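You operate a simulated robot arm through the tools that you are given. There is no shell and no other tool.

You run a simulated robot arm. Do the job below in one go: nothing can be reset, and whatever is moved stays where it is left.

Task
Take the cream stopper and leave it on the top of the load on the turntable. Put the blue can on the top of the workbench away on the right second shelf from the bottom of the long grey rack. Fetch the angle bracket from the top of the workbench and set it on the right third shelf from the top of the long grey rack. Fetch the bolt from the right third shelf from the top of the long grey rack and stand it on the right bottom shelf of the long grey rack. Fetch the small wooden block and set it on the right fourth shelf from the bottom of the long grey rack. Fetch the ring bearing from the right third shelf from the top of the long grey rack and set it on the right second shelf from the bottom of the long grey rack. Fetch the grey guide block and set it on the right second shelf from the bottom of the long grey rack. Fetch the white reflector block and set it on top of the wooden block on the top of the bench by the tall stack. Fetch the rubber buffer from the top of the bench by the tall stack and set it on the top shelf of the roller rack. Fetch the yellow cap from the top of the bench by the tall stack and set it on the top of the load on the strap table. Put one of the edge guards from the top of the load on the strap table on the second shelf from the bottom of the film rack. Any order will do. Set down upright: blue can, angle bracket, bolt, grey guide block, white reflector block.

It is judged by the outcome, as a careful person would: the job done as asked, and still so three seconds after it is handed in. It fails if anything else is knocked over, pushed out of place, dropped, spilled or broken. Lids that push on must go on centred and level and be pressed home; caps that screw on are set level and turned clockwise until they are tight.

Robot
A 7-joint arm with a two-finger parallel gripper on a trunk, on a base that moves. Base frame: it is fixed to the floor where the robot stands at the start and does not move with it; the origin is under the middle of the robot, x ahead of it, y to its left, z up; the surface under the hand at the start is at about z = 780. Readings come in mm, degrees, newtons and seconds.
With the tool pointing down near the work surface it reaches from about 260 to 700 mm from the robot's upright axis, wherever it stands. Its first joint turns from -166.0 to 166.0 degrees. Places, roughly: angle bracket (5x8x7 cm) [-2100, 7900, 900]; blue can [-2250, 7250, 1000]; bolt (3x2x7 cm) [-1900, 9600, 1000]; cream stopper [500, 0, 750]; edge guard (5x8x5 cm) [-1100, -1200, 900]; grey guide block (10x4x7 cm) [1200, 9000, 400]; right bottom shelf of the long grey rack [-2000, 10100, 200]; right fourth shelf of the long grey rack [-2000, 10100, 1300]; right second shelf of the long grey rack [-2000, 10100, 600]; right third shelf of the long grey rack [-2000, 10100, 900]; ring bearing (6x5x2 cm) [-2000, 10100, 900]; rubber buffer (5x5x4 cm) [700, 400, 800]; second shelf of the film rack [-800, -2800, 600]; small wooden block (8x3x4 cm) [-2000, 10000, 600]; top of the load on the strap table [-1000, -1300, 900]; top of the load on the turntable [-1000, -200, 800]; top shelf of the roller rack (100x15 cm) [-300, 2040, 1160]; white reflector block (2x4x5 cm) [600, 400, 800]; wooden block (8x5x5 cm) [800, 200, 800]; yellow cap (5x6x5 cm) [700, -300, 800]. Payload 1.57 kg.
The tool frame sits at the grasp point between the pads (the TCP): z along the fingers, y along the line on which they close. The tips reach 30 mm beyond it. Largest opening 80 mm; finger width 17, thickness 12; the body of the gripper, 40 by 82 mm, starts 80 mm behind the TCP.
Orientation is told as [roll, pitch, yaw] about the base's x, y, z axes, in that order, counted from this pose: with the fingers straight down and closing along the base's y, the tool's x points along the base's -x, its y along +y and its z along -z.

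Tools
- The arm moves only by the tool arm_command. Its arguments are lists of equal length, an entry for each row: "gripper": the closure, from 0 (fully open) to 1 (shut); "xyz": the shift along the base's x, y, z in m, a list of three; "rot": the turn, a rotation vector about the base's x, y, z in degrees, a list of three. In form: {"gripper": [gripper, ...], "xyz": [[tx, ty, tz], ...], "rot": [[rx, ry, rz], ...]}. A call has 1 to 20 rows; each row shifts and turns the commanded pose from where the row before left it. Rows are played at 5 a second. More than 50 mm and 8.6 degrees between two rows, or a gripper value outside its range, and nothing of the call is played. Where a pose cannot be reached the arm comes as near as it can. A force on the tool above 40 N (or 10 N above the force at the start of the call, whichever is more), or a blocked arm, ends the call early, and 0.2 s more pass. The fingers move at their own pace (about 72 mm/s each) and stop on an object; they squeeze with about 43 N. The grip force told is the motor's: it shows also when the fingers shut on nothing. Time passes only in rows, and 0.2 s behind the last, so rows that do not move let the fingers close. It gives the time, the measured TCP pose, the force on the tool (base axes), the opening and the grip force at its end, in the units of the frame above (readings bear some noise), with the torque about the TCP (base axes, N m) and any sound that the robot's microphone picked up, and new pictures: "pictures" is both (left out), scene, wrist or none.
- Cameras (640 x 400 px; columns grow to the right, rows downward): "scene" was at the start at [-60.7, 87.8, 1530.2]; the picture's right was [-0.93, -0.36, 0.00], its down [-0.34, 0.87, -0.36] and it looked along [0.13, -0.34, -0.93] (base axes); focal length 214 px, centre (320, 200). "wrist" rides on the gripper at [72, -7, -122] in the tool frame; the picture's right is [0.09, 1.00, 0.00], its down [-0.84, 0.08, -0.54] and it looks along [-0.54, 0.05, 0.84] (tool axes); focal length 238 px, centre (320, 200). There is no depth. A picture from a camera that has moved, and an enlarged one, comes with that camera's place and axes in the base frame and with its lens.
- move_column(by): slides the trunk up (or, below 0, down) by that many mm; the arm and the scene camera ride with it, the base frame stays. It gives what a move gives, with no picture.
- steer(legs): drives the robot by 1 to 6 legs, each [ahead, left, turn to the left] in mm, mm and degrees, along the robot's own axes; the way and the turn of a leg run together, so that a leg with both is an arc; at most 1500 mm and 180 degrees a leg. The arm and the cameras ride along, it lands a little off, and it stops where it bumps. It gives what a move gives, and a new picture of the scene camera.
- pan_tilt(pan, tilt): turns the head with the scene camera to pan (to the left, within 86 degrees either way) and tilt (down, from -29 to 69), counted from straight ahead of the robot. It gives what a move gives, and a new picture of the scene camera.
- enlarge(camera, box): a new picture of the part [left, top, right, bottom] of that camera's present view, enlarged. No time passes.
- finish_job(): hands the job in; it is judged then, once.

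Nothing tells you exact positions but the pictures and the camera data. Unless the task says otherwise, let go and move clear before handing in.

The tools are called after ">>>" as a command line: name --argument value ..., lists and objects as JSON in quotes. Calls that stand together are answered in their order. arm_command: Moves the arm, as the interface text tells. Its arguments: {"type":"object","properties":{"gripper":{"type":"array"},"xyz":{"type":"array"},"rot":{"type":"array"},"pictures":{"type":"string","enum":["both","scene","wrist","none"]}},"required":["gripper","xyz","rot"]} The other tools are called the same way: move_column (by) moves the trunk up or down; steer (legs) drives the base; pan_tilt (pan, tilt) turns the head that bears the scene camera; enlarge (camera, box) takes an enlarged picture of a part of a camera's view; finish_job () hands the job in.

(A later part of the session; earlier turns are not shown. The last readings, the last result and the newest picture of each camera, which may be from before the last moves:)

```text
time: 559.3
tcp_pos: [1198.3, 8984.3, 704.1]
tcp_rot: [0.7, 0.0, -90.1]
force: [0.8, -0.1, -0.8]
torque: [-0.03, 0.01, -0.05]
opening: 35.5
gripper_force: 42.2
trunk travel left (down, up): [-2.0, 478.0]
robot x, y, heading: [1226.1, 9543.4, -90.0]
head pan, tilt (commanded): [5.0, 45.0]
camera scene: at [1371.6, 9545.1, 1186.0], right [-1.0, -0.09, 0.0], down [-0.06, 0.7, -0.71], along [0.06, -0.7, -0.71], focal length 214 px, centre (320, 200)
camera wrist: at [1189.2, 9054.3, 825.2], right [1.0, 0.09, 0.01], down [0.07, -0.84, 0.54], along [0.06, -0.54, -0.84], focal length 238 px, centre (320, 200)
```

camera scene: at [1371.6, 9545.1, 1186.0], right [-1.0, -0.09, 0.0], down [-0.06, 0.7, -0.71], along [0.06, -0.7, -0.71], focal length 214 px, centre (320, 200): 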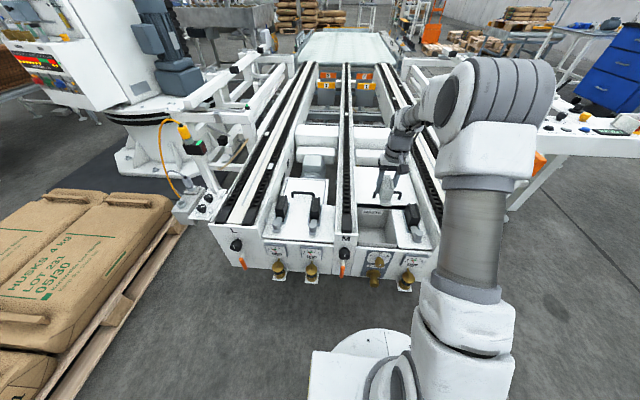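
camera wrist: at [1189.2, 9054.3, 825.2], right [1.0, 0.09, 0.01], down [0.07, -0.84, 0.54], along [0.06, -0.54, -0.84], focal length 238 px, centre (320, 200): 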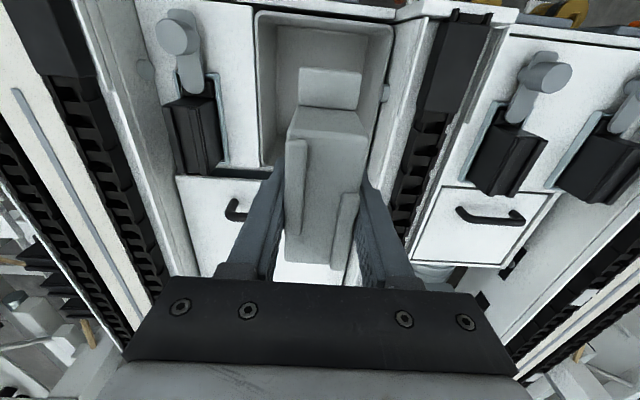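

The block is out and upright in the grip. I'll raise the trunk and drive to the small grey table.

>>> move_column --by 378

>>> steer --legs '[[-155, 0, 0], [0, -1490, 0], [0, 0, -180]]'

>>> arm_command --gripper '[1]' --xyz '[[0, 0, 0]]' --rot '[[0, 0, 0]]' --pictures "wrist"

```text
time: 563.0
tcp_pos: [1198.9, 8983.8, 1082.9]
tcp_rot: [0.8, 0.1, -90.1]
force: [-0.1, 0.0, -1.3]
torque: [0.0, 0.0, 0.0]
opening: 35.1
gripper_force: 42.4
trunk travel left (down, up): [-380.0, 100.0]
robot x, y, heading: [1224.8, 9544.8, -89.9]
head pan, tilt (commanded): [5.0, 45.0]
```

```text
time: 585.4
tcp_pos: [-205.5, 10270.7, 1081.2]
tcp_rot: [0.8, 0.0, 88.7]
force: [-0.2, 0.7, -1.6]
torque: [0.01, 0.02, -0.01]
opening: 35.5
gripper_force: 42.6
trunk travel left (down, up): [-380.0, 100.0]
robot x, y, heading: [-243.4, 9707.8, 89.0]
head pan, tilt (commanded): [5.0, 45.0]
camera scene: at [-392.4, 9712.3, 1564.0], right [1.0, 0.07, 0.0], down [0.05, -0.71, -0.71], along [-0.05, 0.71, -0.71], focal length 214 px, centre (320, 200)
```

scene: 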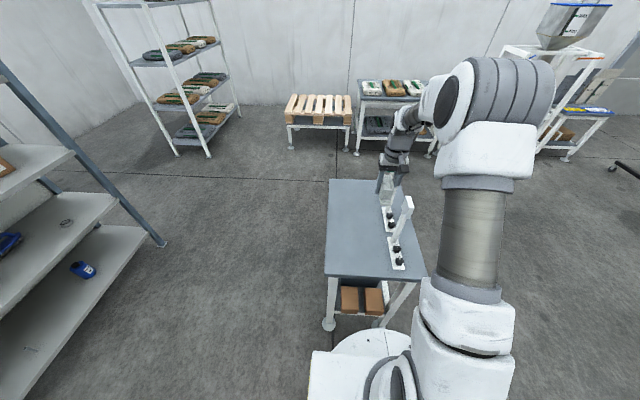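

```text
time: 585.8
tcp_pos: [-205.4, 10270.7, 1081.4]
tcp_rot: [0.8, -0.1, 88.8]
force: [0.1, -0.7, -0.7]
torque: [0.01, 0.01, 0.0]
opening: 35.4
gripper_force: 42.8
trunk travel left (down, up): [-380.0, 100.0]
robot x, y, heading: [-245.9, 9707.5, 89.1]
head pan, tilt (commanded): [5.0, 45.0]
camera wrist: at [-200.9, 10197.4, 1202.7], right [-1.0, -0.07, 0.01], down [-0.05, 0.84, 0.54], along [-0.05, 0.54, -0.84], focal length 238 px, centre (320, 200)
```

wrist: 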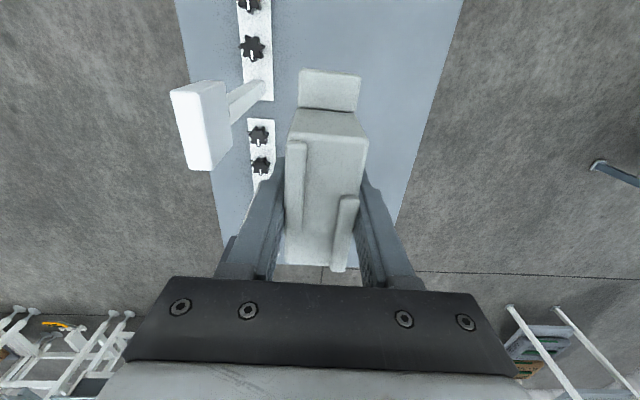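

I'm at the small table; its left half is free. Shifting left over the clear area and lowering partway.

>>> steer --legs '[[0, 75, 1]]'

>>> arm_command --gripper '[1, 1, 1, 1, 1]' --xyz '[[0, -0.02, -0.045], [0, 0, -0.045], [0, 0, -0.045], [0, 0, -0.03], [0, 0, 0]]' --rot '[[0, 0, 0], [0, 0, 0], [0, 0, 0], [0, 0, 0], [0, 0, 0]]' --pictures "both"

>>> enlarge --camera "scene" --box '[300, 160, 440, 290]'

```text
time: 587.0
tcp_pos: [-291.7, 10271.9, 1081.5]
tcp_rot: [0.8, 0.1, 89.8]
force: [-0.2, -0.3, 0.4]
torque: [0.01, 0.0, 0.02]
opening: 35.6
gripper_force: 42.8
trunk travel left (down, up): [-380.0, 100.0]
robot x, y, heading: [-316.7, 9705.9, 89.4]
head pan, tilt (commanded): [5.0, 45.0]
camera scene: at [-468.3, 9710.6, 1564.0], right [1.0, 0.08, 0.0], down [0.06, -0.7, -0.71], along [-0.06, 0.7, -0.71], focal length 214 px, centre (320, 200)
```

scene: 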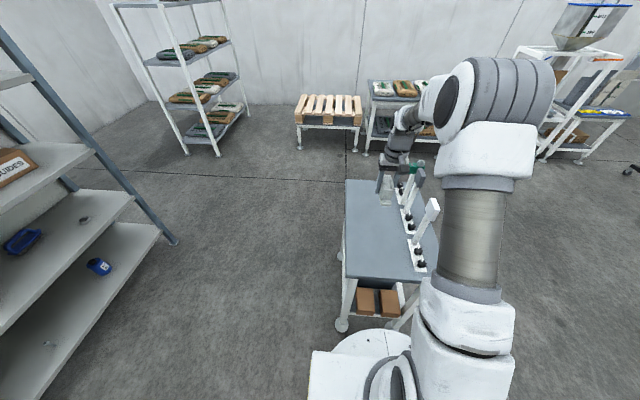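

```text
time: 588.2
tcp_pos: [-293.6, 10252.1, 914.8]
tcp_rot: [0.8, 0.0, 89.7]
force: [0.1, 0.2, -1.3]
torque: [-0.01, 0.04, 0.01]
opening: 35.1
gripper_force: 42.2
trunk travel left (down, up): [-380.0, 100.0]
robot x, y, heading: [-320.6, 9708.2, 89.9]
head pan, tilt (commanded): [5.0, 45.0]
camera scene: at [-468.2, 9710.7, 1564.0], right [1.0, 0.08, 0.0], down [0.06, -0.7, -0.71], along [-0.06, 0.7, -0.71], focal length 214 px, centre (320, 200)
camera wrist: at [-287.1, 10179.8, 1036.6], right [-1.0, -0.09, 0.01], down [-0.07, 0.84, 0.54], along [-0.06, 0.54, -0.84], focal length 238 px, centre (320, 200)
```

scene: 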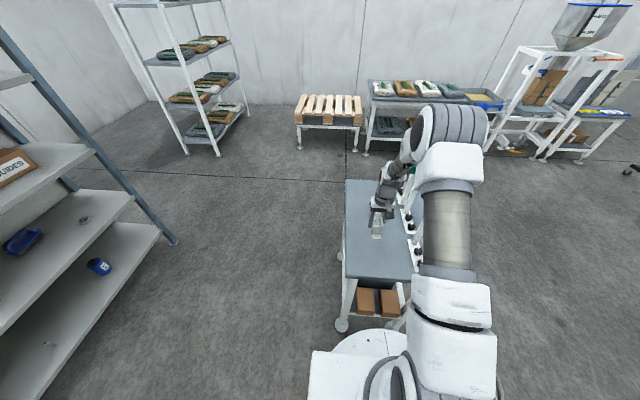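
wrist: 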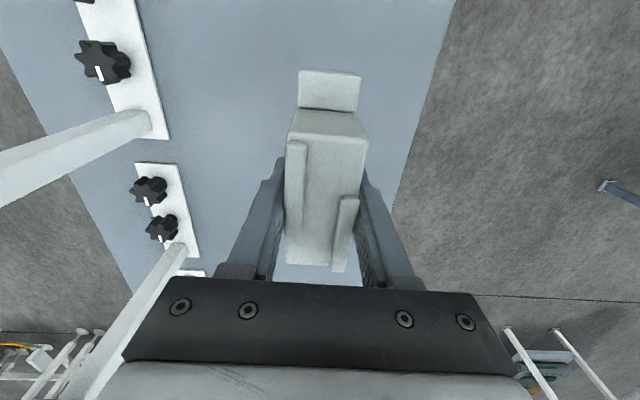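

```text
3.08 times, centred on (370, 225) of scene
camera zoom: at [-468.2, 9710.7, 1564.0], right [1.0, 0.08, 0.0], down [0.06, -0.7, -0.71], along [-0.06, 0.7, -0.71], focal length 660 px, centre (166, 123)
```

zoom: 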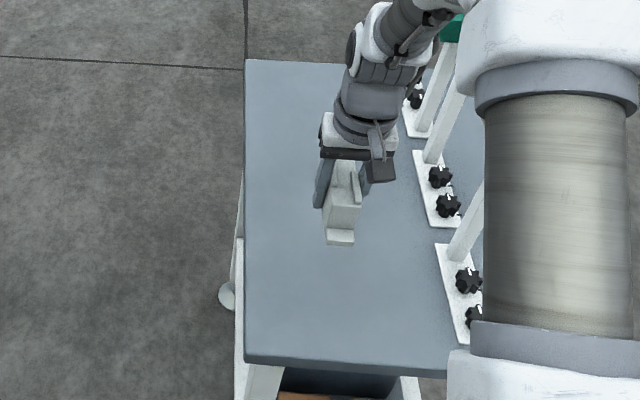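

Clear of the posts. Lowering toward the table top.

>>> arm_command --gripper '[1, 1, 1]' --xyz '[[0, 0, -0.02], [0, 0, -0.015], [0, 0, 0]]' --rot '[[0, 0, 0], [0, 0, 0], [0, 0, 0]]' --pictures "wrist"

```text
time: 589.0
tcp_pos: [-292.6, 10251.9, 880.0]
tcp_rot: [0.7, 0.0, 89.7]
force: [-0.1, 0.6, -1.2]
torque: [0.02, -0.01, -0.01]
opening: 35.2
gripper_force: 42.6
trunk travel left (down, up): [-380.0, 100.0]
robot x, y, heading: [-319.0, 9707.9, 89.8]
head pan, tilt (commanded): [5.0, 45.0]
camera wrist: at [-285.5, 10178.7, 1001.7], right [-1.0, -0.09, 0.01], down [-0.07, 0.84, 0.54], along [-0.06, 0.54, -0.84], focal length 238 px, centre (320, 200)
```

wrist: 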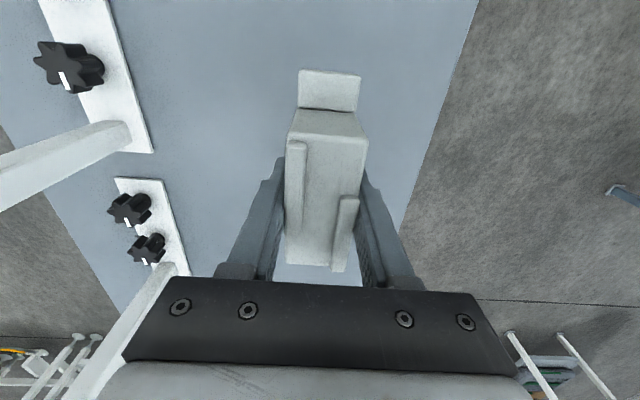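

>>> arm_command --gripper '[1, 1, 1, 1]' --xyz '[[0, 0, -0.005], [0, 0, -0.005], [0, 0, -0.003], [0, 0, 0]]' --rot '[[0, 0, 0], [0, 0, 0], [0, 0, 0], [0, 0, 0]]' --pictures "none"

>>> arm_command --gripper '[1, 1, 1]' --xyz '[[0, 0, -0.002], [0, 0, -0.002], [0, 0, 0]]' --rot '[[0, 0, 0], [0, 0, 0], [0, 0, 0]]' --pictures "none"

```text
time: 590.0
tcp_pos: [-292.2, 10252.0, 867.5]
tcp_rot: [0.7, 0.0, 89.8]
force: [-0.7, -0.8, -0.9]
torque: [-0.03, 0.01, -0.01]
opening: 35.4
gripper_force: 41.8
trunk travel left (down, up): [-380.0, 100.0]
robot x, y, heading: [-319.7, 9709.9, 89.9]
head pan, tilt (commanded): [5.0, 45.0]
```

```text
time: 590.8
tcp_pos: [-291.9, 10251.7, 864.1]
tcp_rot: [0.8, 0.0, 89.7]
force: [-0.5, -0.2, -1.6]
torque: [0.04, 0.0, 0.06]
opening: 35.3
gripper_force: 42.0
trunk travel left (down, up): [-380.0, 100.0]
robot x, y, heading: [-319.8, 9706.2, 89.8]
head pan, tilt (commanded): [5.0, 45.0]
```

>>> arm_command --gripper '[1, 1, 1]' --xyz '[[0, 0, -0.002], [0, 0, -0.002], [0, 0, 0]]' --rot '[[0, 0, 0], [0, 0, 0], [0, 0, 0]]' --pictures "none"

>>> enlarge --camera "scene" --box '[340, 190, 420, 260]'

```text
time: 591.6
tcp_pos: [-291.0, 10250.8, 860.6]
tcp_rot: [0.9, -0.1, 89.7]
force: [0.3, 0.2, -0.9]
torque: [0.01, 0.01, -0.01]
opening: 35.4
gripper_force: 42.9
trunk travel left (down, up): [-380.0, 100.0]
robot x, y, heading: [-317.7, 9709.3, 89.6]
head pan, tilt (commanded): [5.0, 45.0]
```

```text
5.71 times, centred on (380, 225) of scene
camera zoom: at [-468.2, 9710.6, 1564.0], right [1.0, 0.08, 0.0], down [0.06, -0.7, -0.71], along [-0.06, 0.7, -0.71], focal length 1226 px, centre (-23, 57)
```

zoom: 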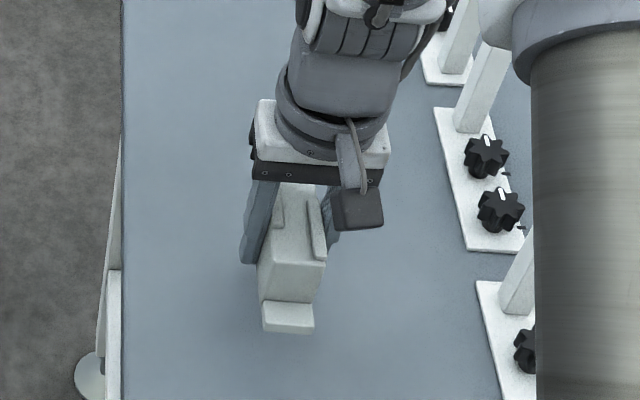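

>>> arm_command --gripper '[1, 1, 1, 1]' --xyz '[[0, 0, -0.003], [0, 0, -0.002], [0, 0, -0.002], [0, 0, 0]]' --rot '[[0, 0, 0], [0, 0, 0], [0, 0, 0], [0, 0, 0]]' --pictures "none"

```text
time: 592.6
tcp_pos: [-292.3, 10252.7, 852.2]
tcp_rot: [0.8, 0.0, 89.7]
force: [0.2, 0.0, -0.5]
torque: [0.0, 0.03, -0.01]
opening: 35.5
gripper_force: 42.5
trunk travel left (down, up): [-380.0, 100.0]
robot x, y, heading: [-319.2, 9709.9, 89.9]
head pan, tilt (commanded): [5.0, 45.0]
```

>>> arm_command --gripper '[1, 1, 1, 1]' --xyz '[[0, 0, -0.002], [0, 0, -0.002], [0, 0, -0.002], [0, 0, 0]]' --rot '[[0, 0, 0], [0, 0, 0], [0, 0, 0], [0, 0, 0]]' --pictures "none"

```text
time: 593.6
tcp_pos: [-292.7, 10251.4, 847.4]
tcp_rot: [0.8, -0.1, 89.8]
force: [-0.2, 0.5, -0.3]
torque: [0.02, 0.01, 0.01]
opening: 35.7
gripper_force: 42.3
trunk travel left (down, up): [-380.0, 100.0]
robot x, y, heading: [-320.3, 9708.0, 89.8]
head pan, tilt (commanded): [5.0, 45.0]
```

>>> arm_command --gripper '[1, 1, 1, 1]' --xyz '[[0, 0, -0.002], [0, 0, -0.002], [0, 0, -0.002], [0, 0, 0]]' --rot '[[0, 0, 0], [0, 0, 0], [0, 0, 0], [0, 0, 0]]' --pictures "wrist"

>>> enlarge --camera "scene" --box '[340, 190, 420, 260]'

```text
time: 594.6
tcp_pos: [-291.4, 10251.9, 841.3]
tcp_rot: [0.8, -0.1, 89.7]
force: [0.9, 0.4, -1.9]
torque: [-0.02, 0.04, -0.03]
opening: 35.2
gripper_force: 42.6
trunk travel left (down, up): [-380.0, 100.0]
robot x, y, heading: [-321.1, 9708.6, 89.9]
head pan, tilt (commanded): [5.0, 45.0]
camera wrist: at [-285.0, 10178.6, 962.5], right [-1.0, -0.09, 0.01], down [-0.07, 0.84, 0.54], along [-0.06, 0.54, -0.84], focal length 238 px, centre (320, 200)
```

wrist: 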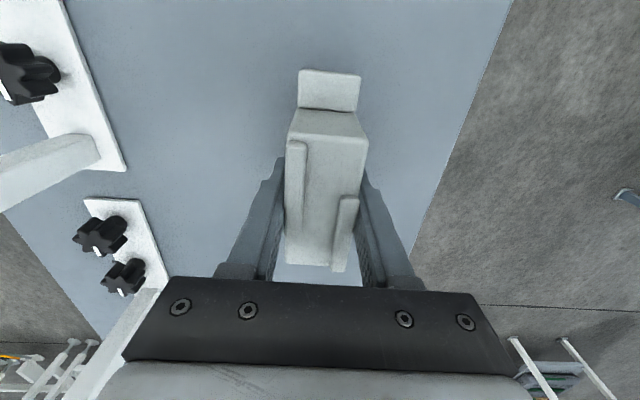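

```text
5.71 times, centred on (380, 225) of scene
camera zoom: at [-468.2, 9710.6, 1564.0], right [1.0, 0.08, 0.0], down [0.06, -0.7, -0.71], along [-0.06, 0.7, -0.71], focal length 1226 px, centre (-23, 57)
```

zoom: 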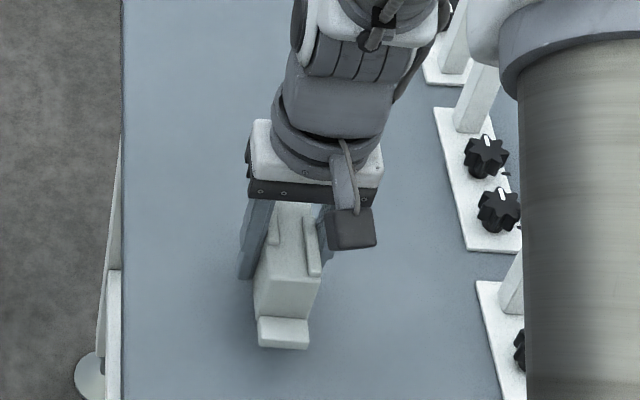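

Parallax puts the table at z≈785. Continuing gently.

>>> arm_command --gripper '[1, 1, 1, 1]' --xyz '[[0, 0, -0.002], [0, 0, -0.002], [0, 0, -0.002], [0, 0, 0]]' --rot '[[0, 0, 0], [0, 0, 0], [0, 0, 0], [0, 0, 0]]' --pictures "none"

```text
time: 595.6
tcp_pos: [-291.6, 10252.5, 836.6]
tcp_rot: [0.8, 0.0, 89.7]
force: [0.5, 0.1, -0.6]
torque: [0.0, 0.03, 0.03]
opening: 35.0
gripper_force: 42.6
trunk travel left (down, up): [-380.0, 100.0]
robot x, y, heading: [-319.8, 9708.8, 89.9]
head pan, tilt (commanded): [5.0, 45.0]
```

>>> arm_command --gripper '[1, 1, 1, 1]' --xyz '[[0, 0, -0.002], [0, 0, -0.002], [0, 0, -0.001], [0, 0, 0]]' --rot '[[0, 0, 0], [0, 0, 0], [0, 0, 0], [0, 0, 0]]' --pictures "none"

```text
time: 596.6
tcp_pos: [-292.6, 10251.7, 830.4]
tcp_rot: [0.8, -0.1, 89.7]
force: [0.9, 1.1, -0.4]
torque: [-0.03, 0.02, 0.03]
opening: 35.3
gripper_force: 42.6
trunk travel left (down, up): [-380.0, 100.0]
robot x, y, heading: [-320.7, 9706.7, 89.4]
head pan, tilt (commanded): [5.0, 45.0]
```

>>> arm_command --gripper '[1, 1, 1, 1]' --xyz '[[0, 0, -0.002], [0, 0, -0.002], [0, 0, -0.001], [0, 0, 0]]' --rot '[[0, 0, 0], [0, 0, 0], [0, 0, 0], [0, 0, 0]]' --pictures "none"

```text
time: 597.6
tcp_pos: [-291.4, 10251.2, 825.7]
tcp_rot: [0.8, -0.1, 89.8]
force: [-0.5, 0.5, -1.5]
torque: [0.03, -0.01, 0.04]
opening: 35.4
gripper_force: 42.8
trunk travel left (down, up): [-380.0, 100.0]
robot x, y, heading: [-320.6, 9709.0, 89.9]
head pan, tilt (commanded): [5.0, 45.0]
```

>>> arm_command --gripper '[1, 1, 1, 1]' --xyz '[[0, 0, -0.002], [0, 0, -0.002], [0, 0, -0.001], [0, 0, 0]]' --rot '[[0, 0, 0], [0, 0, 0], [0, 0, 0], [0, 0, 0]]' --pictures "wrist"

>>> enlarge --camera "scene" --box '[340, 190, 420, 260]'

```text
time: 598.6
tcp_pos: [-292.1, 10251.0, 820.9]
tcp_rot: [0.8, 0.0, 89.7]
force: [-0.5, 0.1, -0.6]
torque: [0.0, 0.01, 0.0]
opening: 35.6
gripper_force: 42.2
trunk travel left (down, up): [-380.0, 100.0]
robot x, y, heading: [-321.5, 9713.3, 89.9]
head pan, tilt (commanded): [5.0, 45.0]
camera wrist: at [-284.8, 10178.6, 942.0], right [-1.0, -0.09, 0.01], down [-0.07, 0.84, 0.54], along [-0.06, 0.54, -0.84], focal length 238 px, centre (320, 200)
```

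wrist: 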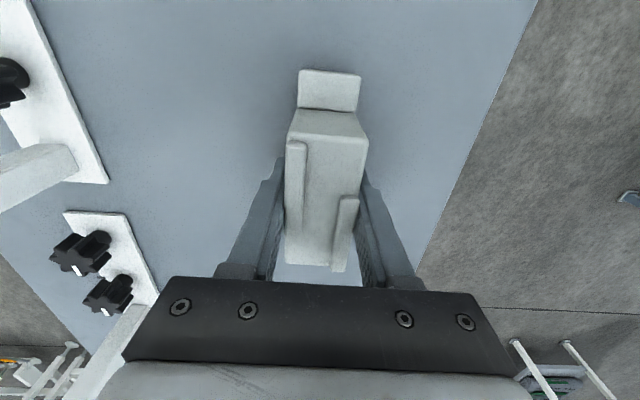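

```text
5.71 times, centred on (380, 225) of scene
camera zoom: at [-468.2, 9710.6, 1564.0], right [1.0, 0.08, 0.0], down [0.06, -0.7, -0.71], along [-0.06, 0.7, -0.71], focal length 1226 px, centre (-23, 57)
```

zoom: 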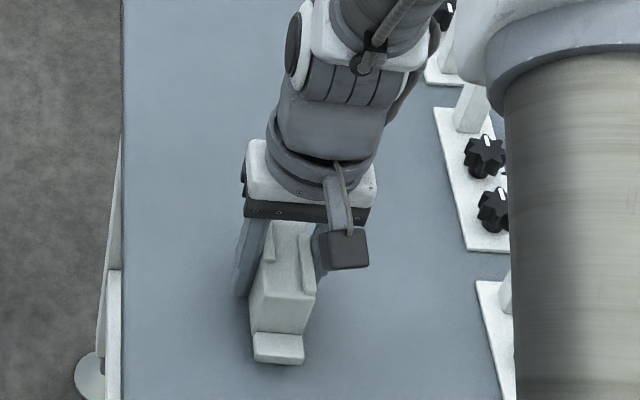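

>>> arm_command --gripper '[1, 1, 1, 1]' --xyz '[[0, 0, -0.002], [0, 0, -0.002], [0, 0, -0.001], [0, 0, 0]]' --rot '[[0, 0, 0], [0, 0, 0], [0, 0, 0], [0, 0, 0]]' --pictures "none"

```text
time: 599.6
tcp_pos: [-291.8, 10251.7, 815.2]
tcp_rot: [0.7, 0.0, 89.7]
force: [0.7, 0.7, -0.4]
torque: [0.01, 0.02, 0.0]
opening: 35.6
gripper_force: 42.4
trunk travel left (down, up): [-380.0, 100.0]
robot x, y, heading: [-320.7, 9707.3, 89.8]
head pan, tilt (commanded): [5.0, 45.0]
```

>>> arm_command --gripper '[1, 1, 1, 1]' --xyz '[[0, 0, -0.002], [0, 0, -0.002], [0, 0, -0.001], [0, 0, 0]]' --rot '[[0, 0, 0], [0, 0, 0], [0, 0, 0], [0, 0, 0]]' --pictures "none"

>>> enlarge --camera "scene" --box '[350, 210, 410, 260]'

```text
time: 600.6
tcp_pos: [-292.3, 10251.4, 812.1]
tcp_rot: [0.9, -0.2, 89.7]
force: [-1.6, -3.9, 18.3]
torque: [-0.97, -0.3, -0.08]
opening: 35.7
gripper_force: 42.3
trunk travel left (down, up): [-380.0, 100.0]
robot x, y, heading: [-322.1, 9705.5, 89.7]
head pan, tilt (commanded): [5.0, 45.0]
```

```text
8.00 times, centred on (380, 235) of scene
camera zoom: at [-468.4, 9709.1, 1564.2], right [1.0, 0.08, 0.0], down [0.06, -0.7, -0.71], along [-0.06, 0.71, -0.71], focal length 1716 px, centre (-160, -80)
```

zoom: 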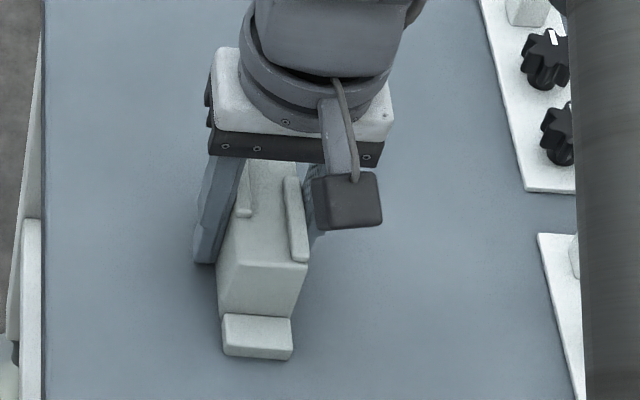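

The block is standing on the table (contact at TCP z≈813). I'll release, rise, tilt the tool 50° forward and re-grip it.

>>> arm_command --gripper '[1, 1, 0.6, 0.2, 0.2, 0.2, 0.2, 0.2, 0.2]' --xyz '[[0, 0, 0.002], [0, 0, 0], [0, 0, 0], [0, 0, 0], [0, 0, 0], [0, 0, 0.03], [0, 0, 0.04], [0, 0, 0.04], [0, 0, 0]]' --rot '[[0, 0, 0], [0, 0, 0], [0, 0, 0], [0, 0, 0], [0, 0, 0], [0, 0, 0], [0, 0, 0], [0, 0, 0], [0, 0, 0]]' --pictures "wrist"

>>> enlarge --camera "scene" --box '[350, 200, 410, 260]'

```text
time: 602.6
tcp_pos: [-292.4, 10254.4, 921.1]
tcp_rot: [0.8, 0.0, 89.7]
force: [0.1, -0.6, -0.3]
torque: [-0.01, -0.02, 0.05]
opening: 63.9
gripper_force: 0.1
trunk travel left (down, up): [-380.0, 100.0]
robot x, y, heading: [-319.2, 9712.1, 89.9]
head pan, tilt (commanded): [5.0, 45.0]
camera wrist: at [-286.6, 10180.2, 1042.2], right [-1.0, -0.09, 0.01], down [-0.07, 0.84, 0.54], along [-0.06, 0.54, -0.84], focal length 238 px, centre (320, 200)
```

wrist: 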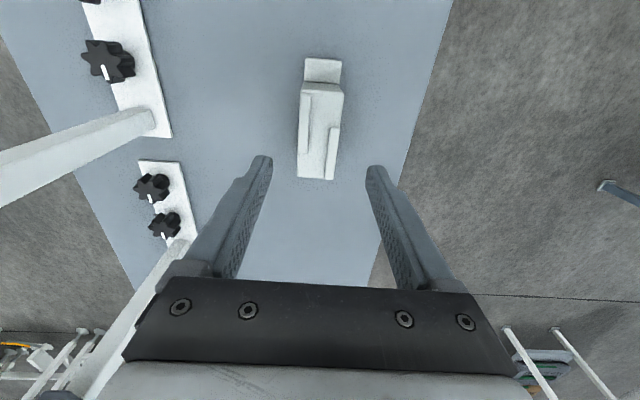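

```text
6.67 times, centred on (380, 230) of scene
camera zoom: at [-468.2, 9710.4, 1564.0], right [1.0, 0.08, 0.0], down [0.06, -0.7, -0.71], along [-0.06, 0.7, -0.71], focal length 1430 px, centre (-80, 0)
```

zoom: 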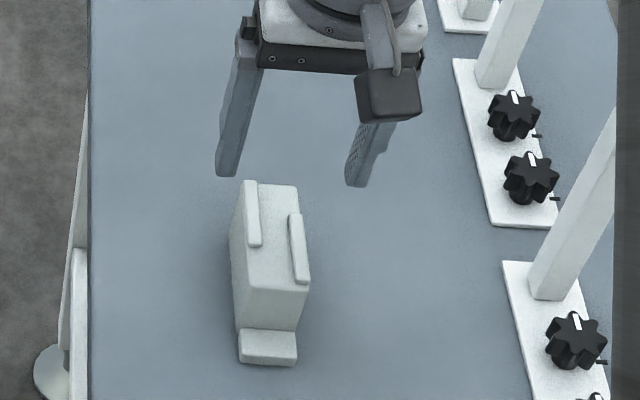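

The block stands on the table. Tilting the tool 50° forward now.

>>> arm_command --gripper '[0.1, 0.1, 0.1, 0.1, 0.1, 0.1, 0.1]' --xyz '[[0, 0, 0], [0, 0, 0], [0, 0, 0], [0, 0, 0], [0, 0, 0], [0, 0, 0], [0, 0, 0]]' --rot '[[8.3, 0, 0], [8.3, 0, 0], [8.4, 0, 0], [8.4, 0, 0], [8.3, 0, 0], [8.3, 0, 0], [0, 0, 0]]' --pictures "both"

>>> enlarge --camera "wrist" --box '[220, 0, 420, 180]'

```text
time: 604.2
tcp_pos: [-291.2, 10251.6, 921.3]
tcp_rot: [1.1, -50.1, 89.6]
force: [0.2, 0.6, -0.2]
torque: [-0.03, 0.01, 0.01]
opening: 71.8
gripper_force: 0.0
trunk travel left (down, up): [-380.0, 100.0]
robot x, y, heading: [-316.3, 9705.7, 90.0]
head pan, tilt (commanded): [5.0, 45.0]
camera scene: at [-468.2, 9710.6, 1564.0], right [1.0, 0.08, 0.0], down [0.06, -0.7, -0.71], along [-0.06, 0.7, -0.71], focal length 214 px, centre (320, 200)
camera wrist: at [-285.2, 10111.0, 944.8], right [-1.0, -0.07, -0.06], down [-0.07, 0.12, 0.99], along [-0.06, 0.99, -0.12], focal length 238 px, centre (320, 200)
```

scene: 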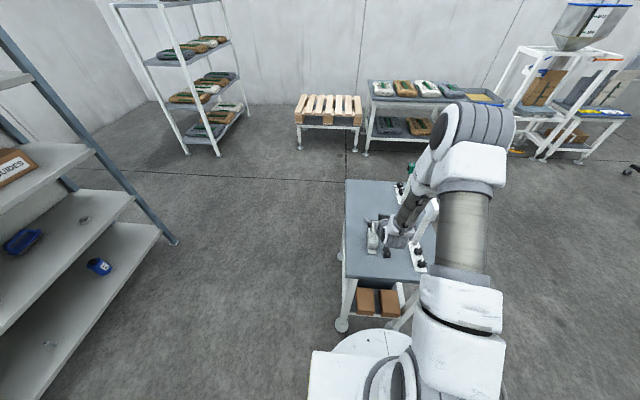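
wrist: 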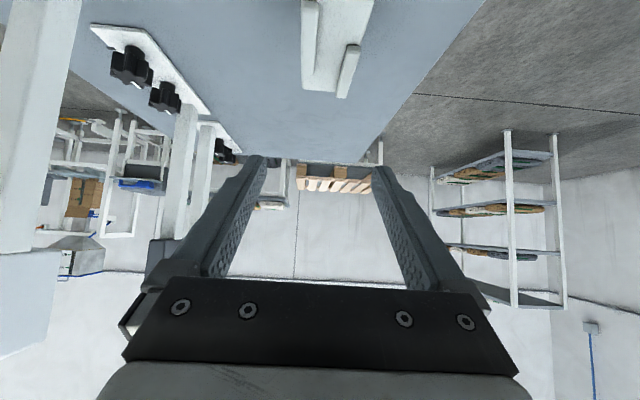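

```text
2.22 times, centred on (320, 90) of wrist
camera zoom: at [-285.2, 10111.0, 944.8], right [-1.0, -0.07, -0.06], down [-0.07, 0.12, 0.99], along [-0.06, 0.99, -0.12], focal length 530 px, centre (320, 444)
```

zoom: 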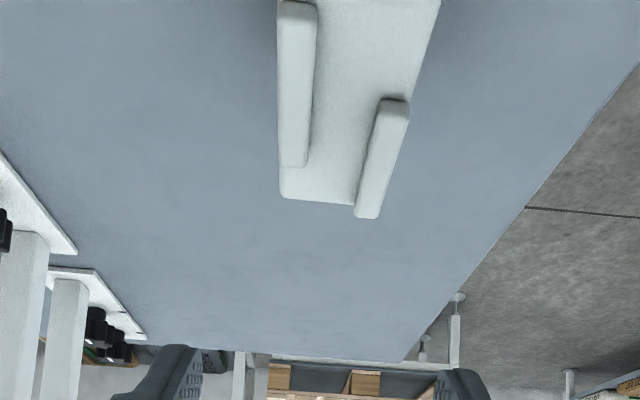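

Aligned. Descending around the block and gripping.

>>> arm_command --gripper '[0.1, 0.1, 0.1, 0.1, 0.1]' --xyz '[[0, 0, -0.03], [0, 0, -0.03], [0, 0, -0.02], [0, 0, -0.013], [0, 0, 0]]' --rot '[[0, 0, 0], [0, 0, 0], [0, 0, 0], [0, 0, 0], [0, 0, 0]]' --pictures "wrist"

```text
time: 605.4
tcp_pos: [-292.6, 10252.3, 827.7]
tcp_rot: [1.1, -50.1, 89.5]
force: [0.5, 0.2, 0.3]
torque: [0.0, 0.0, 0.03]
opening: 71.9
gripper_force: 0.0
trunk travel left (down, up): [-380.0, 100.0]
robot x, y, heading: [-322.9, 9710.4, 90.2]
head pan, tilt (commanded): [5.0, 45.0]
camera wrist: at [-286.5, 10110.8, 850.6], right [-1.0, -0.07, -0.06], down [-0.07, 0.12, 0.99], along [-0.06, 0.99, -0.13], focal length 238 px, centre (320, 200)
```

wrist: 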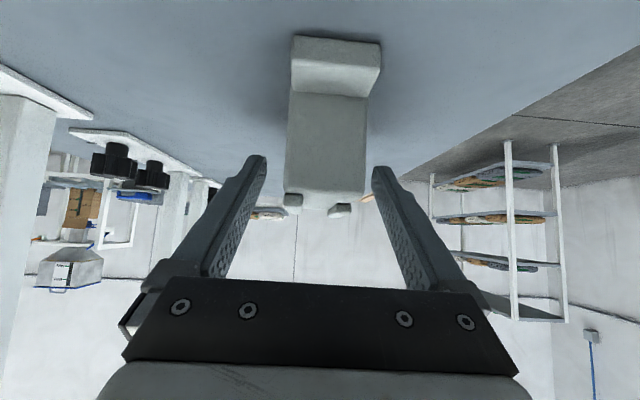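

>>> arm_command --gripper '[0.4, 1, 1, 1, 1]' --xyz '[[0, 0, 0], [0, 0, 0], [0, 0, 0], [0, 0, 0], [0, 0, 0]]' --rot '[[0, 0, 0], [0, 0, 0], [0, 0, 0], [0, 0, 0], [0, 0, 0]]' --pictures "wrist"

```text
time: 606.6
tcp_pos: [-292.5, 10251.1, 828.4]
tcp_rot: [1.0, -50.1, 89.6]
force: [0.0, -0.1, 0.9]
torque: [0.04, -0.03, -0.03]
opening: 35.4
gripper_force: 42.4
trunk travel left (down, up): [-380.0, 100.0]
robot x, y, heading: [-319.0, 9707.2, 89.8]
head pan, tilt (commanded): [5.0, 45.0]
camera wrist: at [-286.5, 10110.9, 850.9], right [-1.0, -0.07, -0.06], down [-0.07, 0.12, 0.99], along [-0.06, 0.99, -0.13], focal length 238 px, centre (320, 200)
```

wrist: 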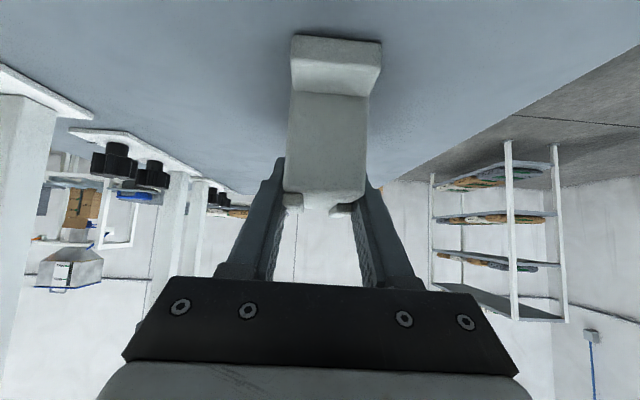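

Re-gripped at a 50° tilt. Lifting, backing off and heading to the rack's second shelf.

>>> arm_command --gripper '[1, 1, 1, 1, 1, 1, 1]' --xyz '[[0, 0, 0.01], [0, 0, 0.025], [0, 0, 0.04], [0, 0, 0.045], [0, 0, 0.045], [0, 0, 0.04], [0, 0, 0]]' --rot '[[0, 0, 0], [0, 0, 0], [0, 0, 0], [0, 0, 0], [0, 0, 0], [0, 0, 0], [0, 0, 0]]' --pictures "wrist"

>>> steer --legs '[[-150, 0, 0], [0, 0, 90], [400, 0, 0]]'

>>> move_column --by -378

```text
time: 608.2
tcp_pos: [-292.6, 10251.4, 1035.2]
tcp_rot: [1.2, -49.9, 89.6]
force: [-0.6, 0.4, 0.3]
torque: [-0.02, -0.01, -0.02]
opening: 35.4
gripper_force: 42.6
trunk travel left (down, up): [-380.0, 100.0]
robot x, y, heading: [-318.6, 9710.9, 89.6]
head pan, tilt (commanded): [5.0, 45.0]
camera wrist: at [-286.9, 10110.9, 1057.7], right [-1.0, -0.07, -0.06], down [-0.07, 0.12, 0.99], along [-0.06, 0.99, -0.13], focal length 238 px, centre (320, 200)
```

wrist: 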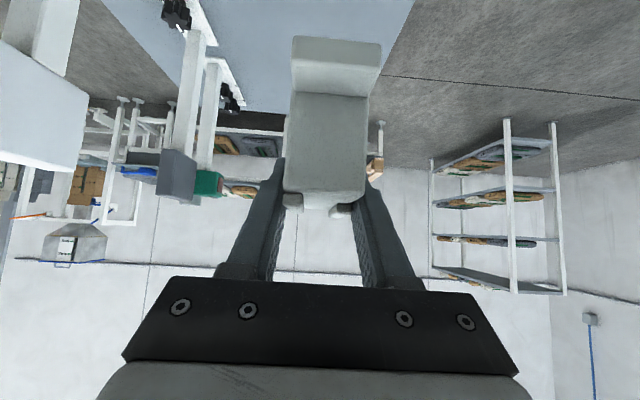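

```text
time: 617.7
tcp_pos: [-1258.0, 9596.7, 1034.1]
tcp_rot: [1.1, -50.0, 179.1]
force: [-0.5, -0.4, -1.4]
torque: [0.0, 0.04, 0.0]
opening: 35.6
gripper_force: 42.8
trunk travel left (down, up): [-380.0, 100.0]
robot x, y, heading: [-715.9, 9563.3, 179.5]
head pan, tilt (commanded): [5.0, 45.0]
camera scene: at [-719.1, 9418.0, 1564.0], right [-0.08, 1.0, 0.0], down [0.71, 0.05, -0.71], along [-0.7, -0.05, -0.71], focal length 214 px, centre (320, 200)
```

scene: 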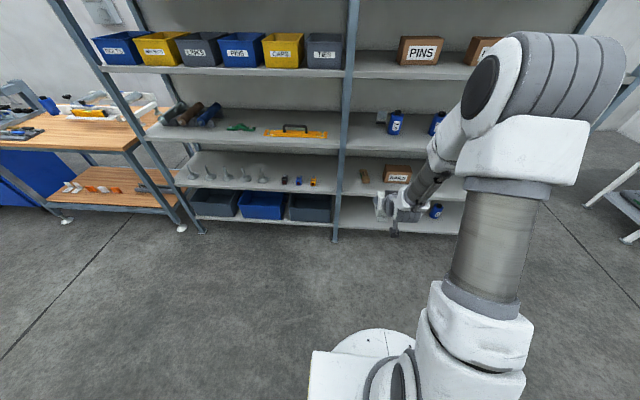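

```text
time: 621.3
tcp_pos: [-1257.8, 9596.2, 656.4]
tcp_rot: [1.2, -50.1, 179.1]
force: [-0.6, -0.3, -1.3]
torque: [0.0, 0.02, -0.01]
opening: 35.1
gripper_force: 42.8
trunk travel left (down, up): [-2.0, 478.0]
robot x, y, heading: [-714.8, 9562.3, 179.4]
head pan, tilt (commanded): [5.0, 45.0]
```

The block is about 30 mm above second-shelf height. Moving right to y≈10530 and approaching.

>>> steer --legs '[[0, -938, 0.5], [330, 0, 0]]'

>>> pan_tilt --pan 5 --tilt 30

>>> arm_command --gripper '[1]' --xyz '[[0, 0, 0]]' --rot '[[0, 0, 0]]' --pictures "wrist"

```text
time: 626.4
tcp_pos: [-1249.6, 10267.1, 656.0]
tcp_rot: [1.2, -49.8, 179.0]
force: [-0.4, -0.9, -1.1]
torque: [-0.03, -0.02, -0.03]
opening: 35.3
gripper_force: 42.5
trunk travel left (down, up): [-2.0, 478.0]
robot x, y, heading: [-706.5, 10234.0, 179.3]
head pan, tilt (commanded): [5.0, 45.0]
stopped in leg 1: the robot was blocked; the commanded pose is now the measured one
camera scene: at [-713.3, 10086.5, 1186.0], right [-0.07, 1.0, 0.0], down [0.71, 0.05, -0.71], along [-0.71, -0.05, -0.71], focal length 214 px, centre (320, 200)
```

scene: 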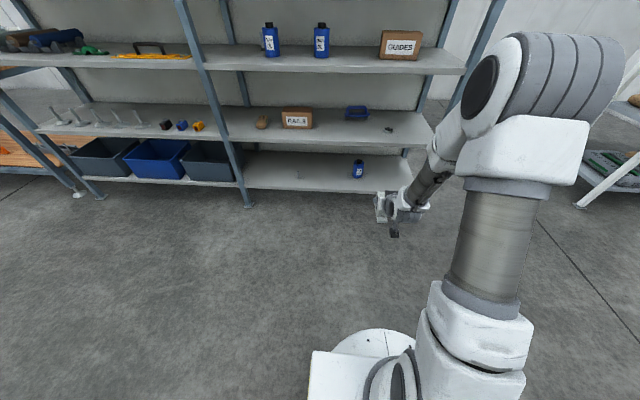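

```text
time: 627.2
tcp_pos: [-1250.4, 10265.9, 657.2]
tcp_rot: [1.1, -50.0, 178.9]
force: [-0.3, 0.1, -0.9]
torque: [0.04, -0.05, 0.03]
opening: 35.3
gripper_force: 42.7
trunk travel left (down, up): [-2.0, 478.0]
robot x, y, heading: [-707.1, 10234.1, 179.1]
head pan, tilt (commanded): [5.0, 30.0]
camera scene: at [-722.4, 10085.9, 1208.6], right [-0.07, 1.0, 0.0], down [0.5, 0.04, -0.87], along [-0.86, -0.06, -0.5], focal length 214 px, centre (320, 200)
```

scene: 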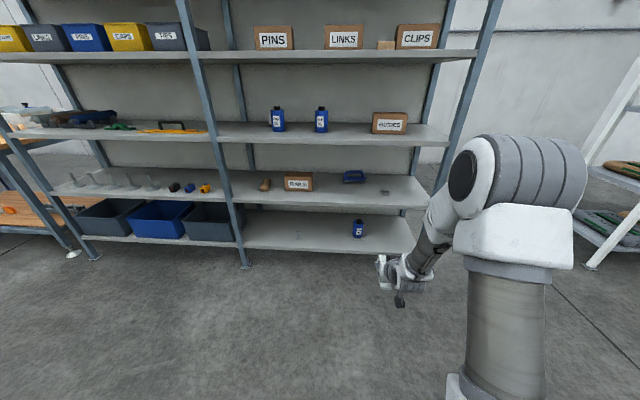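

```text
time: 627.6
tcp_pos: [-1251.4, 10266.3, 654.9]
tcp_rot: [1.0, -50.0, 179.1]
force: [0.1, -0.1, -1.2]
torque: [-0.02, -0.02, -0.01]
opening: 35.7
gripper_force: 42.5
trunk travel left (down, up): [-2.0, 478.0]
robot x, y, heading: [-710.9, 10233.9, 179.1]
head pan, tilt (commanded): [5.0, 30.0]
camera wrist: at [-1113.3, 10272.0, 679.3], right [0.06, -1.0, -0.06], down [-0.12, -0.06, 0.99], along [-0.99, -0.05, -0.13], focal length 238 px, centre (320, 200)
```

wrist: 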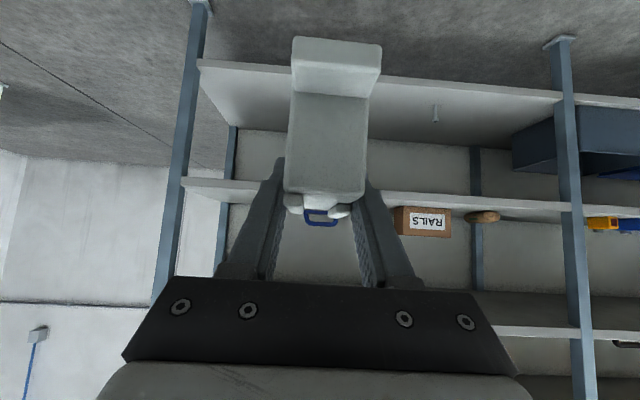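

I brushed the small table at my back-right and stopped. Moving ahead first, then right.

>>> steer --legs '[[180, 0, 0.5], [0, -265, 0.3], [170, 0, 0]]'

>>> arm_command --gripper '[1]' --xyz '[[0, 0, 0]]' --rot '[[0, 0, 0]]' --pictures "wrist"

```text
time: 632.9
tcp_pos: [-1596.0, 10521.6, 656.0]
tcp_rot: [1.1, -50.0, 179.9]
force: [0.9, 0.3, -1.6]
torque: [0.04, -0.01, 0.01]
opening: 35.4
gripper_force: 42.5
trunk travel left (down, up): [-2.0, 478.0]
robot x, y, heading: [-1051.9, 10498.0, -179.9]
head pan, tilt (commanded): [5.0, 30.0]
camera scene: at [-1064.4, 10350.6, 1208.6], right [-0.09, 1.0, 0.0], down [0.5, 0.04, -0.87], along [-0.86, -0.08, -0.5], focal length 214 px, centre (320, 200)
```

scene: 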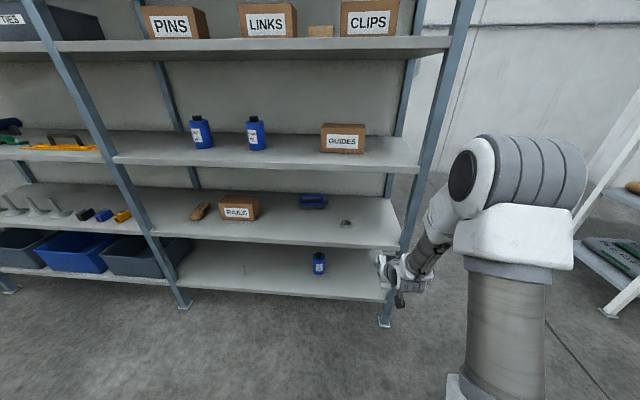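

```text
time: 633.2
tcp_pos: [-1596.6, 10522.1, 656.4]
tcp_rot: [1.1, -50.0, 180.0]
force: [-0.2, 0.5, -1.5]
torque: [-0.02, 0.03, -0.02]
opening: 35.6
gripper_force: 41.8
trunk travel left (down, up): [-2.0, 478.0]
robot x, y, heading: [-1051.8, 10494.5, -180.1]
head pan, tilt (commanded): [5.0, 30.0]
camera wrist: at [-1458.3, 10530.1, 679.2], right [0.07, -1.0, -0.06], down [-0.12, -0.07, 0.99], along [-0.99, -0.06, -0.13], focal length 238 px, centre (320, 200)
```

wrist: 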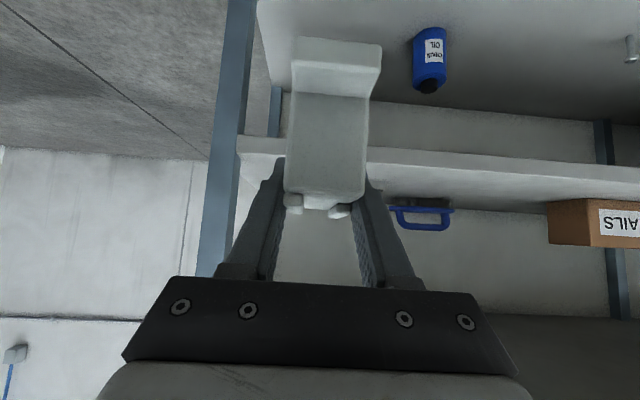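

The spot right of the ring is clear. Driving in 285 mm with the block ~30 mm above the shelf.

>>> steer --legs '[[285, 0, 0]]'

>>> arm_command --gripper '[1]' --xyz '[[0, 0, 0]]' --rot '[[0, 0, 0]]' --pictures "both"

```text
time: 635.7
tcp_pos: [-1883.5, 10523.0, 656.5]
tcp_rot: [1.1, -50.0, 179.7]
force: [0.3, -0.1, -0.5]
torque: [0.0, 0.0, -0.02]
opening: 35.5
gripper_force: 42.1
trunk travel left (down, up): [-2.0, 478.0]
robot x, y, heading: [-1343.4, 10499.4, -180.0]
head pan, tilt (commanded): [5.0, 30.0]
camera scene: at [-1351.9, 10350.3, 1208.6], right [-0.09, 1.0, 0.0], down [0.5, 0.04, -0.87], along [-0.86, -0.08, -0.5], focal length 214 px, centre (320, 200)
```

scene: 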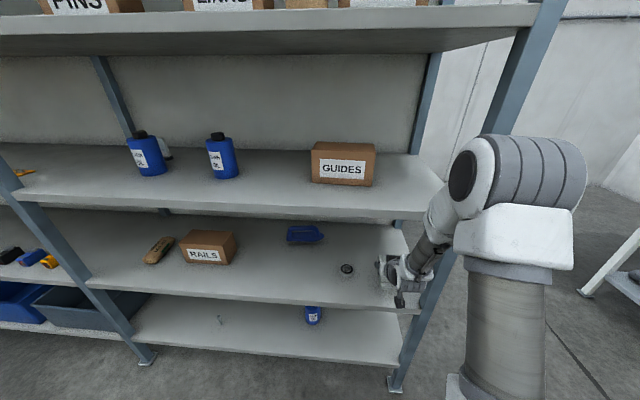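

```text
time: 636.1
tcp_pos: [-1883.9, 10524.6, 656.4]
tcp_rot: [1.1, -50.0, 179.9]
force: [0.4, 0.1, 0.0]
torque: [-0.01, -0.02, 0.0]
opening: 35.3
gripper_force: 42.2
trunk travel left (down, up): [-2.0, 478.0]
robot x, y, heading: [-1340.5, 10498.7, -179.8]
head pan, tilt (commanded): [5.0, 30.0]
camera scene: at [-1351.9, 10350.3, 1208.6], right [-0.09, 1.0, 0.0], down [0.5, 0.04, -0.87], along [-0.86, -0.08, -0.5], focal length 214 px, centre (320, 200)
camera wrist: at [-1745.4, 10530.7, 679.2], right [0.07, -1.0, -0.06], down [-0.12, -0.07, 0.99], along [-0.99, -0.06, -0.13], focal length 238 px, centre (320, 200)
```

scene: 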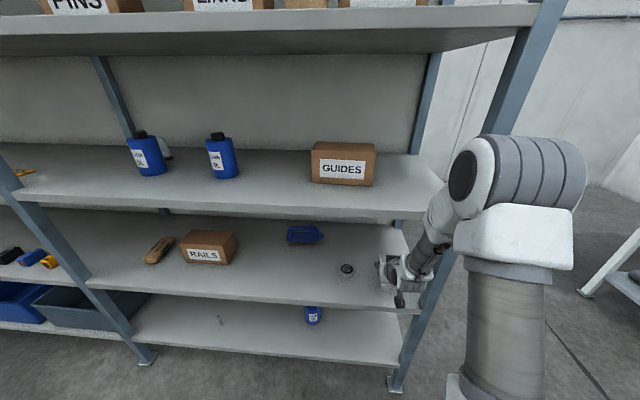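
wrist: 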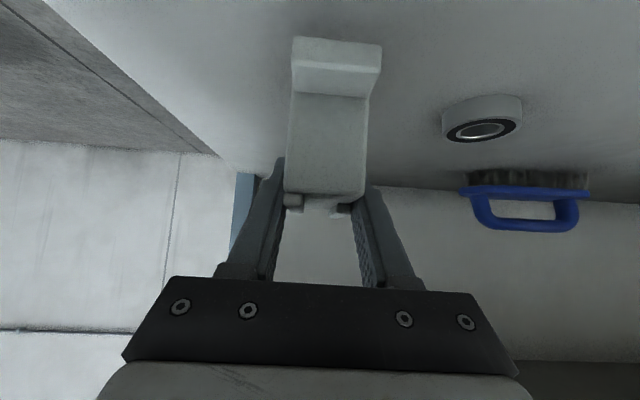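

Good position, with the ring well clear. Lowering to contact.

>>> arm_command --gripper '[1, 1, 1]' --xyz '[[0, 0, -0.012], [0, 0, -0.008], [0, 0, 0]]' --rot '[[0, 0, 0], [0, 0, 0], [0, 0, 0]]' --pictures "none"

>>> arm_command --gripper '[1, 1, 1]' --xyz '[[0, 0, -0.003], [0, 0, -0.002], [0, 0, 0]]' --rot '[[0, 0, 0], [0, 0, 0], [0, 0, 0]]' --pictures "none"

```text
time: 636.9
tcp_pos: [-1883.7, 10523.0, 637.9]
tcp_rot: [1.1, -50.0, 179.8]
force: [0.2, 0.9, -0.6]
torque: [-0.01, -0.01, -0.02]
opening: 35.2
gripper_force: 42.4
trunk travel left (down, up): [-2.0, 478.0]
robot x, y, heading: [-1339.0, 10494.8, -180.1]
head pan, tilt (commanded): [5.0, 30.0]
```

```text
time: 637.7
tcp_pos: [-1882.5, 10521.3, 631.6]
tcp_rot: [1.1, -50.1, 179.8]
force: [0.3, 0.4, -1.0]
torque: [-0.01, 0.01, 0.01]
opening: 35.5
gripper_force: 42.1
trunk travel left (down, up): [-2.0, 478.0]
robot x, y, heading: [-1336.1, 10499.4, -179.9]
head pan, tilt (commanded): [5.0, 30.0]
```

>>> arm_command --gripper '[1, 1, 1]' --xyz '[[0, 0, -0.002], [0, 0, -0.002], [0, 0, 0]]' --rot '[[0, 0, 0], [0, 0, 0], [0, 0, 0]]' --pictures "none"

```text
time: 638.5
tcp_pos: [-1883.1, 10522.1, 629.0]
tcp_rot: [1.1, -49.9, 179.8]
force: [-0.7, -0.9, 1.8]
torque: [0.01, 0.02, -0.01]
opening: 35.5
gripper_force: 42.3
trunk travel left (down, up): [-2.0, 478.0]
robot x, y, heading: [-1342.4, 10499.0, -179.8]
head pan, tilt (commanded): [5.0, 30.0]
```

>>> arm_command --gripper '[1, 1, 1]' --xyz '[[0, 0, -0.002], [0, 0, -0.001], [0, 0, 0]]' --rot '[[0, 0, 0], [0, 0, 0], [0, 0, 0]]' --pictures "none"

```text
time: 639.3
tcp_pos: [-1884.7, 10521.4, 627.9]
tcp_rot: [1.0, -50.5, 179.9]
force: [8.3, -2.9, 28.0]
torque: [0.36, -0.61, -0.18]
opening: 35.3
gripper_force: 41.8
trunk travel left (down, up): [-2.0, 478.0]
robot x, y, heading: [-1339.9, 10500.4, -180.2]
head pan, tilt (commanded): [5.0, 30.0]
```

Contact. Relieving and releasing.

>>> arm_command --gripper '[1, 1, 0.5, 0.2, 0.2, 0.2, 0.2, 0.2, 0.2]' --xyz '[[0, 0, 0.002], [0, 0, 0], [0, 0, 0], [0, 0, 0], [0, 0, 0], [0, 0, 0.02], [0.02, 0, 0.025], [0.03, 0, 0.025], [0.04, 0, 0.01]]' --rot '[[0, 0, 0], [0, 0, 0], [0, 0, 0], [0, 0, 0], [0, 0, 0], [0, 0, 0], [0, 0, 0], [0, 0, 0], [0, 0, 0]]' --pictures "both"

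```text
time: 641.3
tcp_pos: [-1795.9, 10525.5, 707.0]
tcp_rot: [1.1, -50.0, 179.8]
force: [0.1, -0.3, 0.4]
torque: [0.0, -0.03, -0.01]
opening: 64.0
gripper_force: 0.1
out of reach, approached as far as the arm can: row 9
trunk travel left (down, up): [-2.0, 478.0]
robot x, y, heading: [-1340.3, 10495.1, -180.0]
head pan, tilt (commanded): [5.0, 30.0]
camera scene: at [-1352.1, 10350.3, 1208.6], right [-0.09, 1.0, 0.0], down [0.5, 0.04, -0.87], along [-0.86, -0.08, -0.5], focal length 214 px, centre (320, 200)
camera wrist: at [-1658.1, 10533.3, 730.1], right [0.07, -1.0, -0.06], down [-0.12, -0.07, 0.99], along [-0.99, -0.06, -0.13], focal length 238 px, centre (320, 200)
```

scene: 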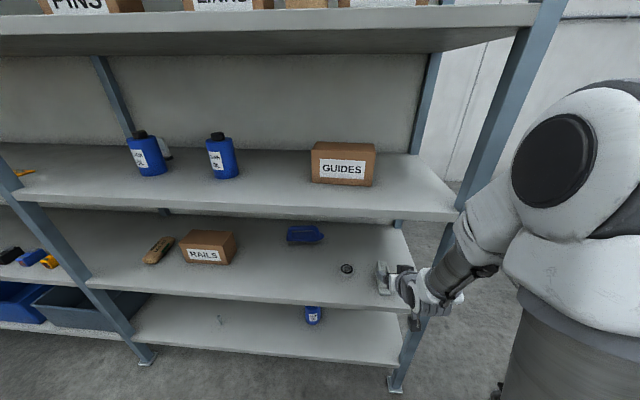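
wrist: 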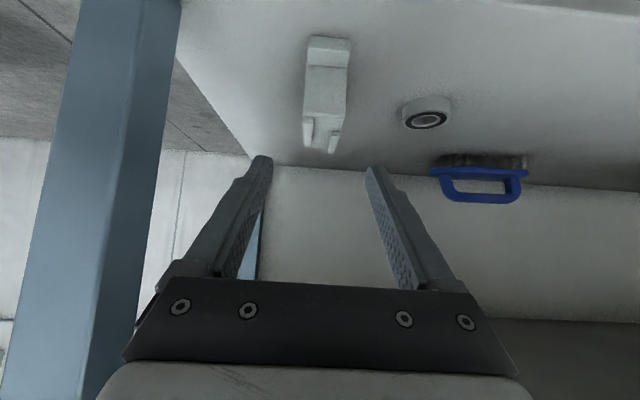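

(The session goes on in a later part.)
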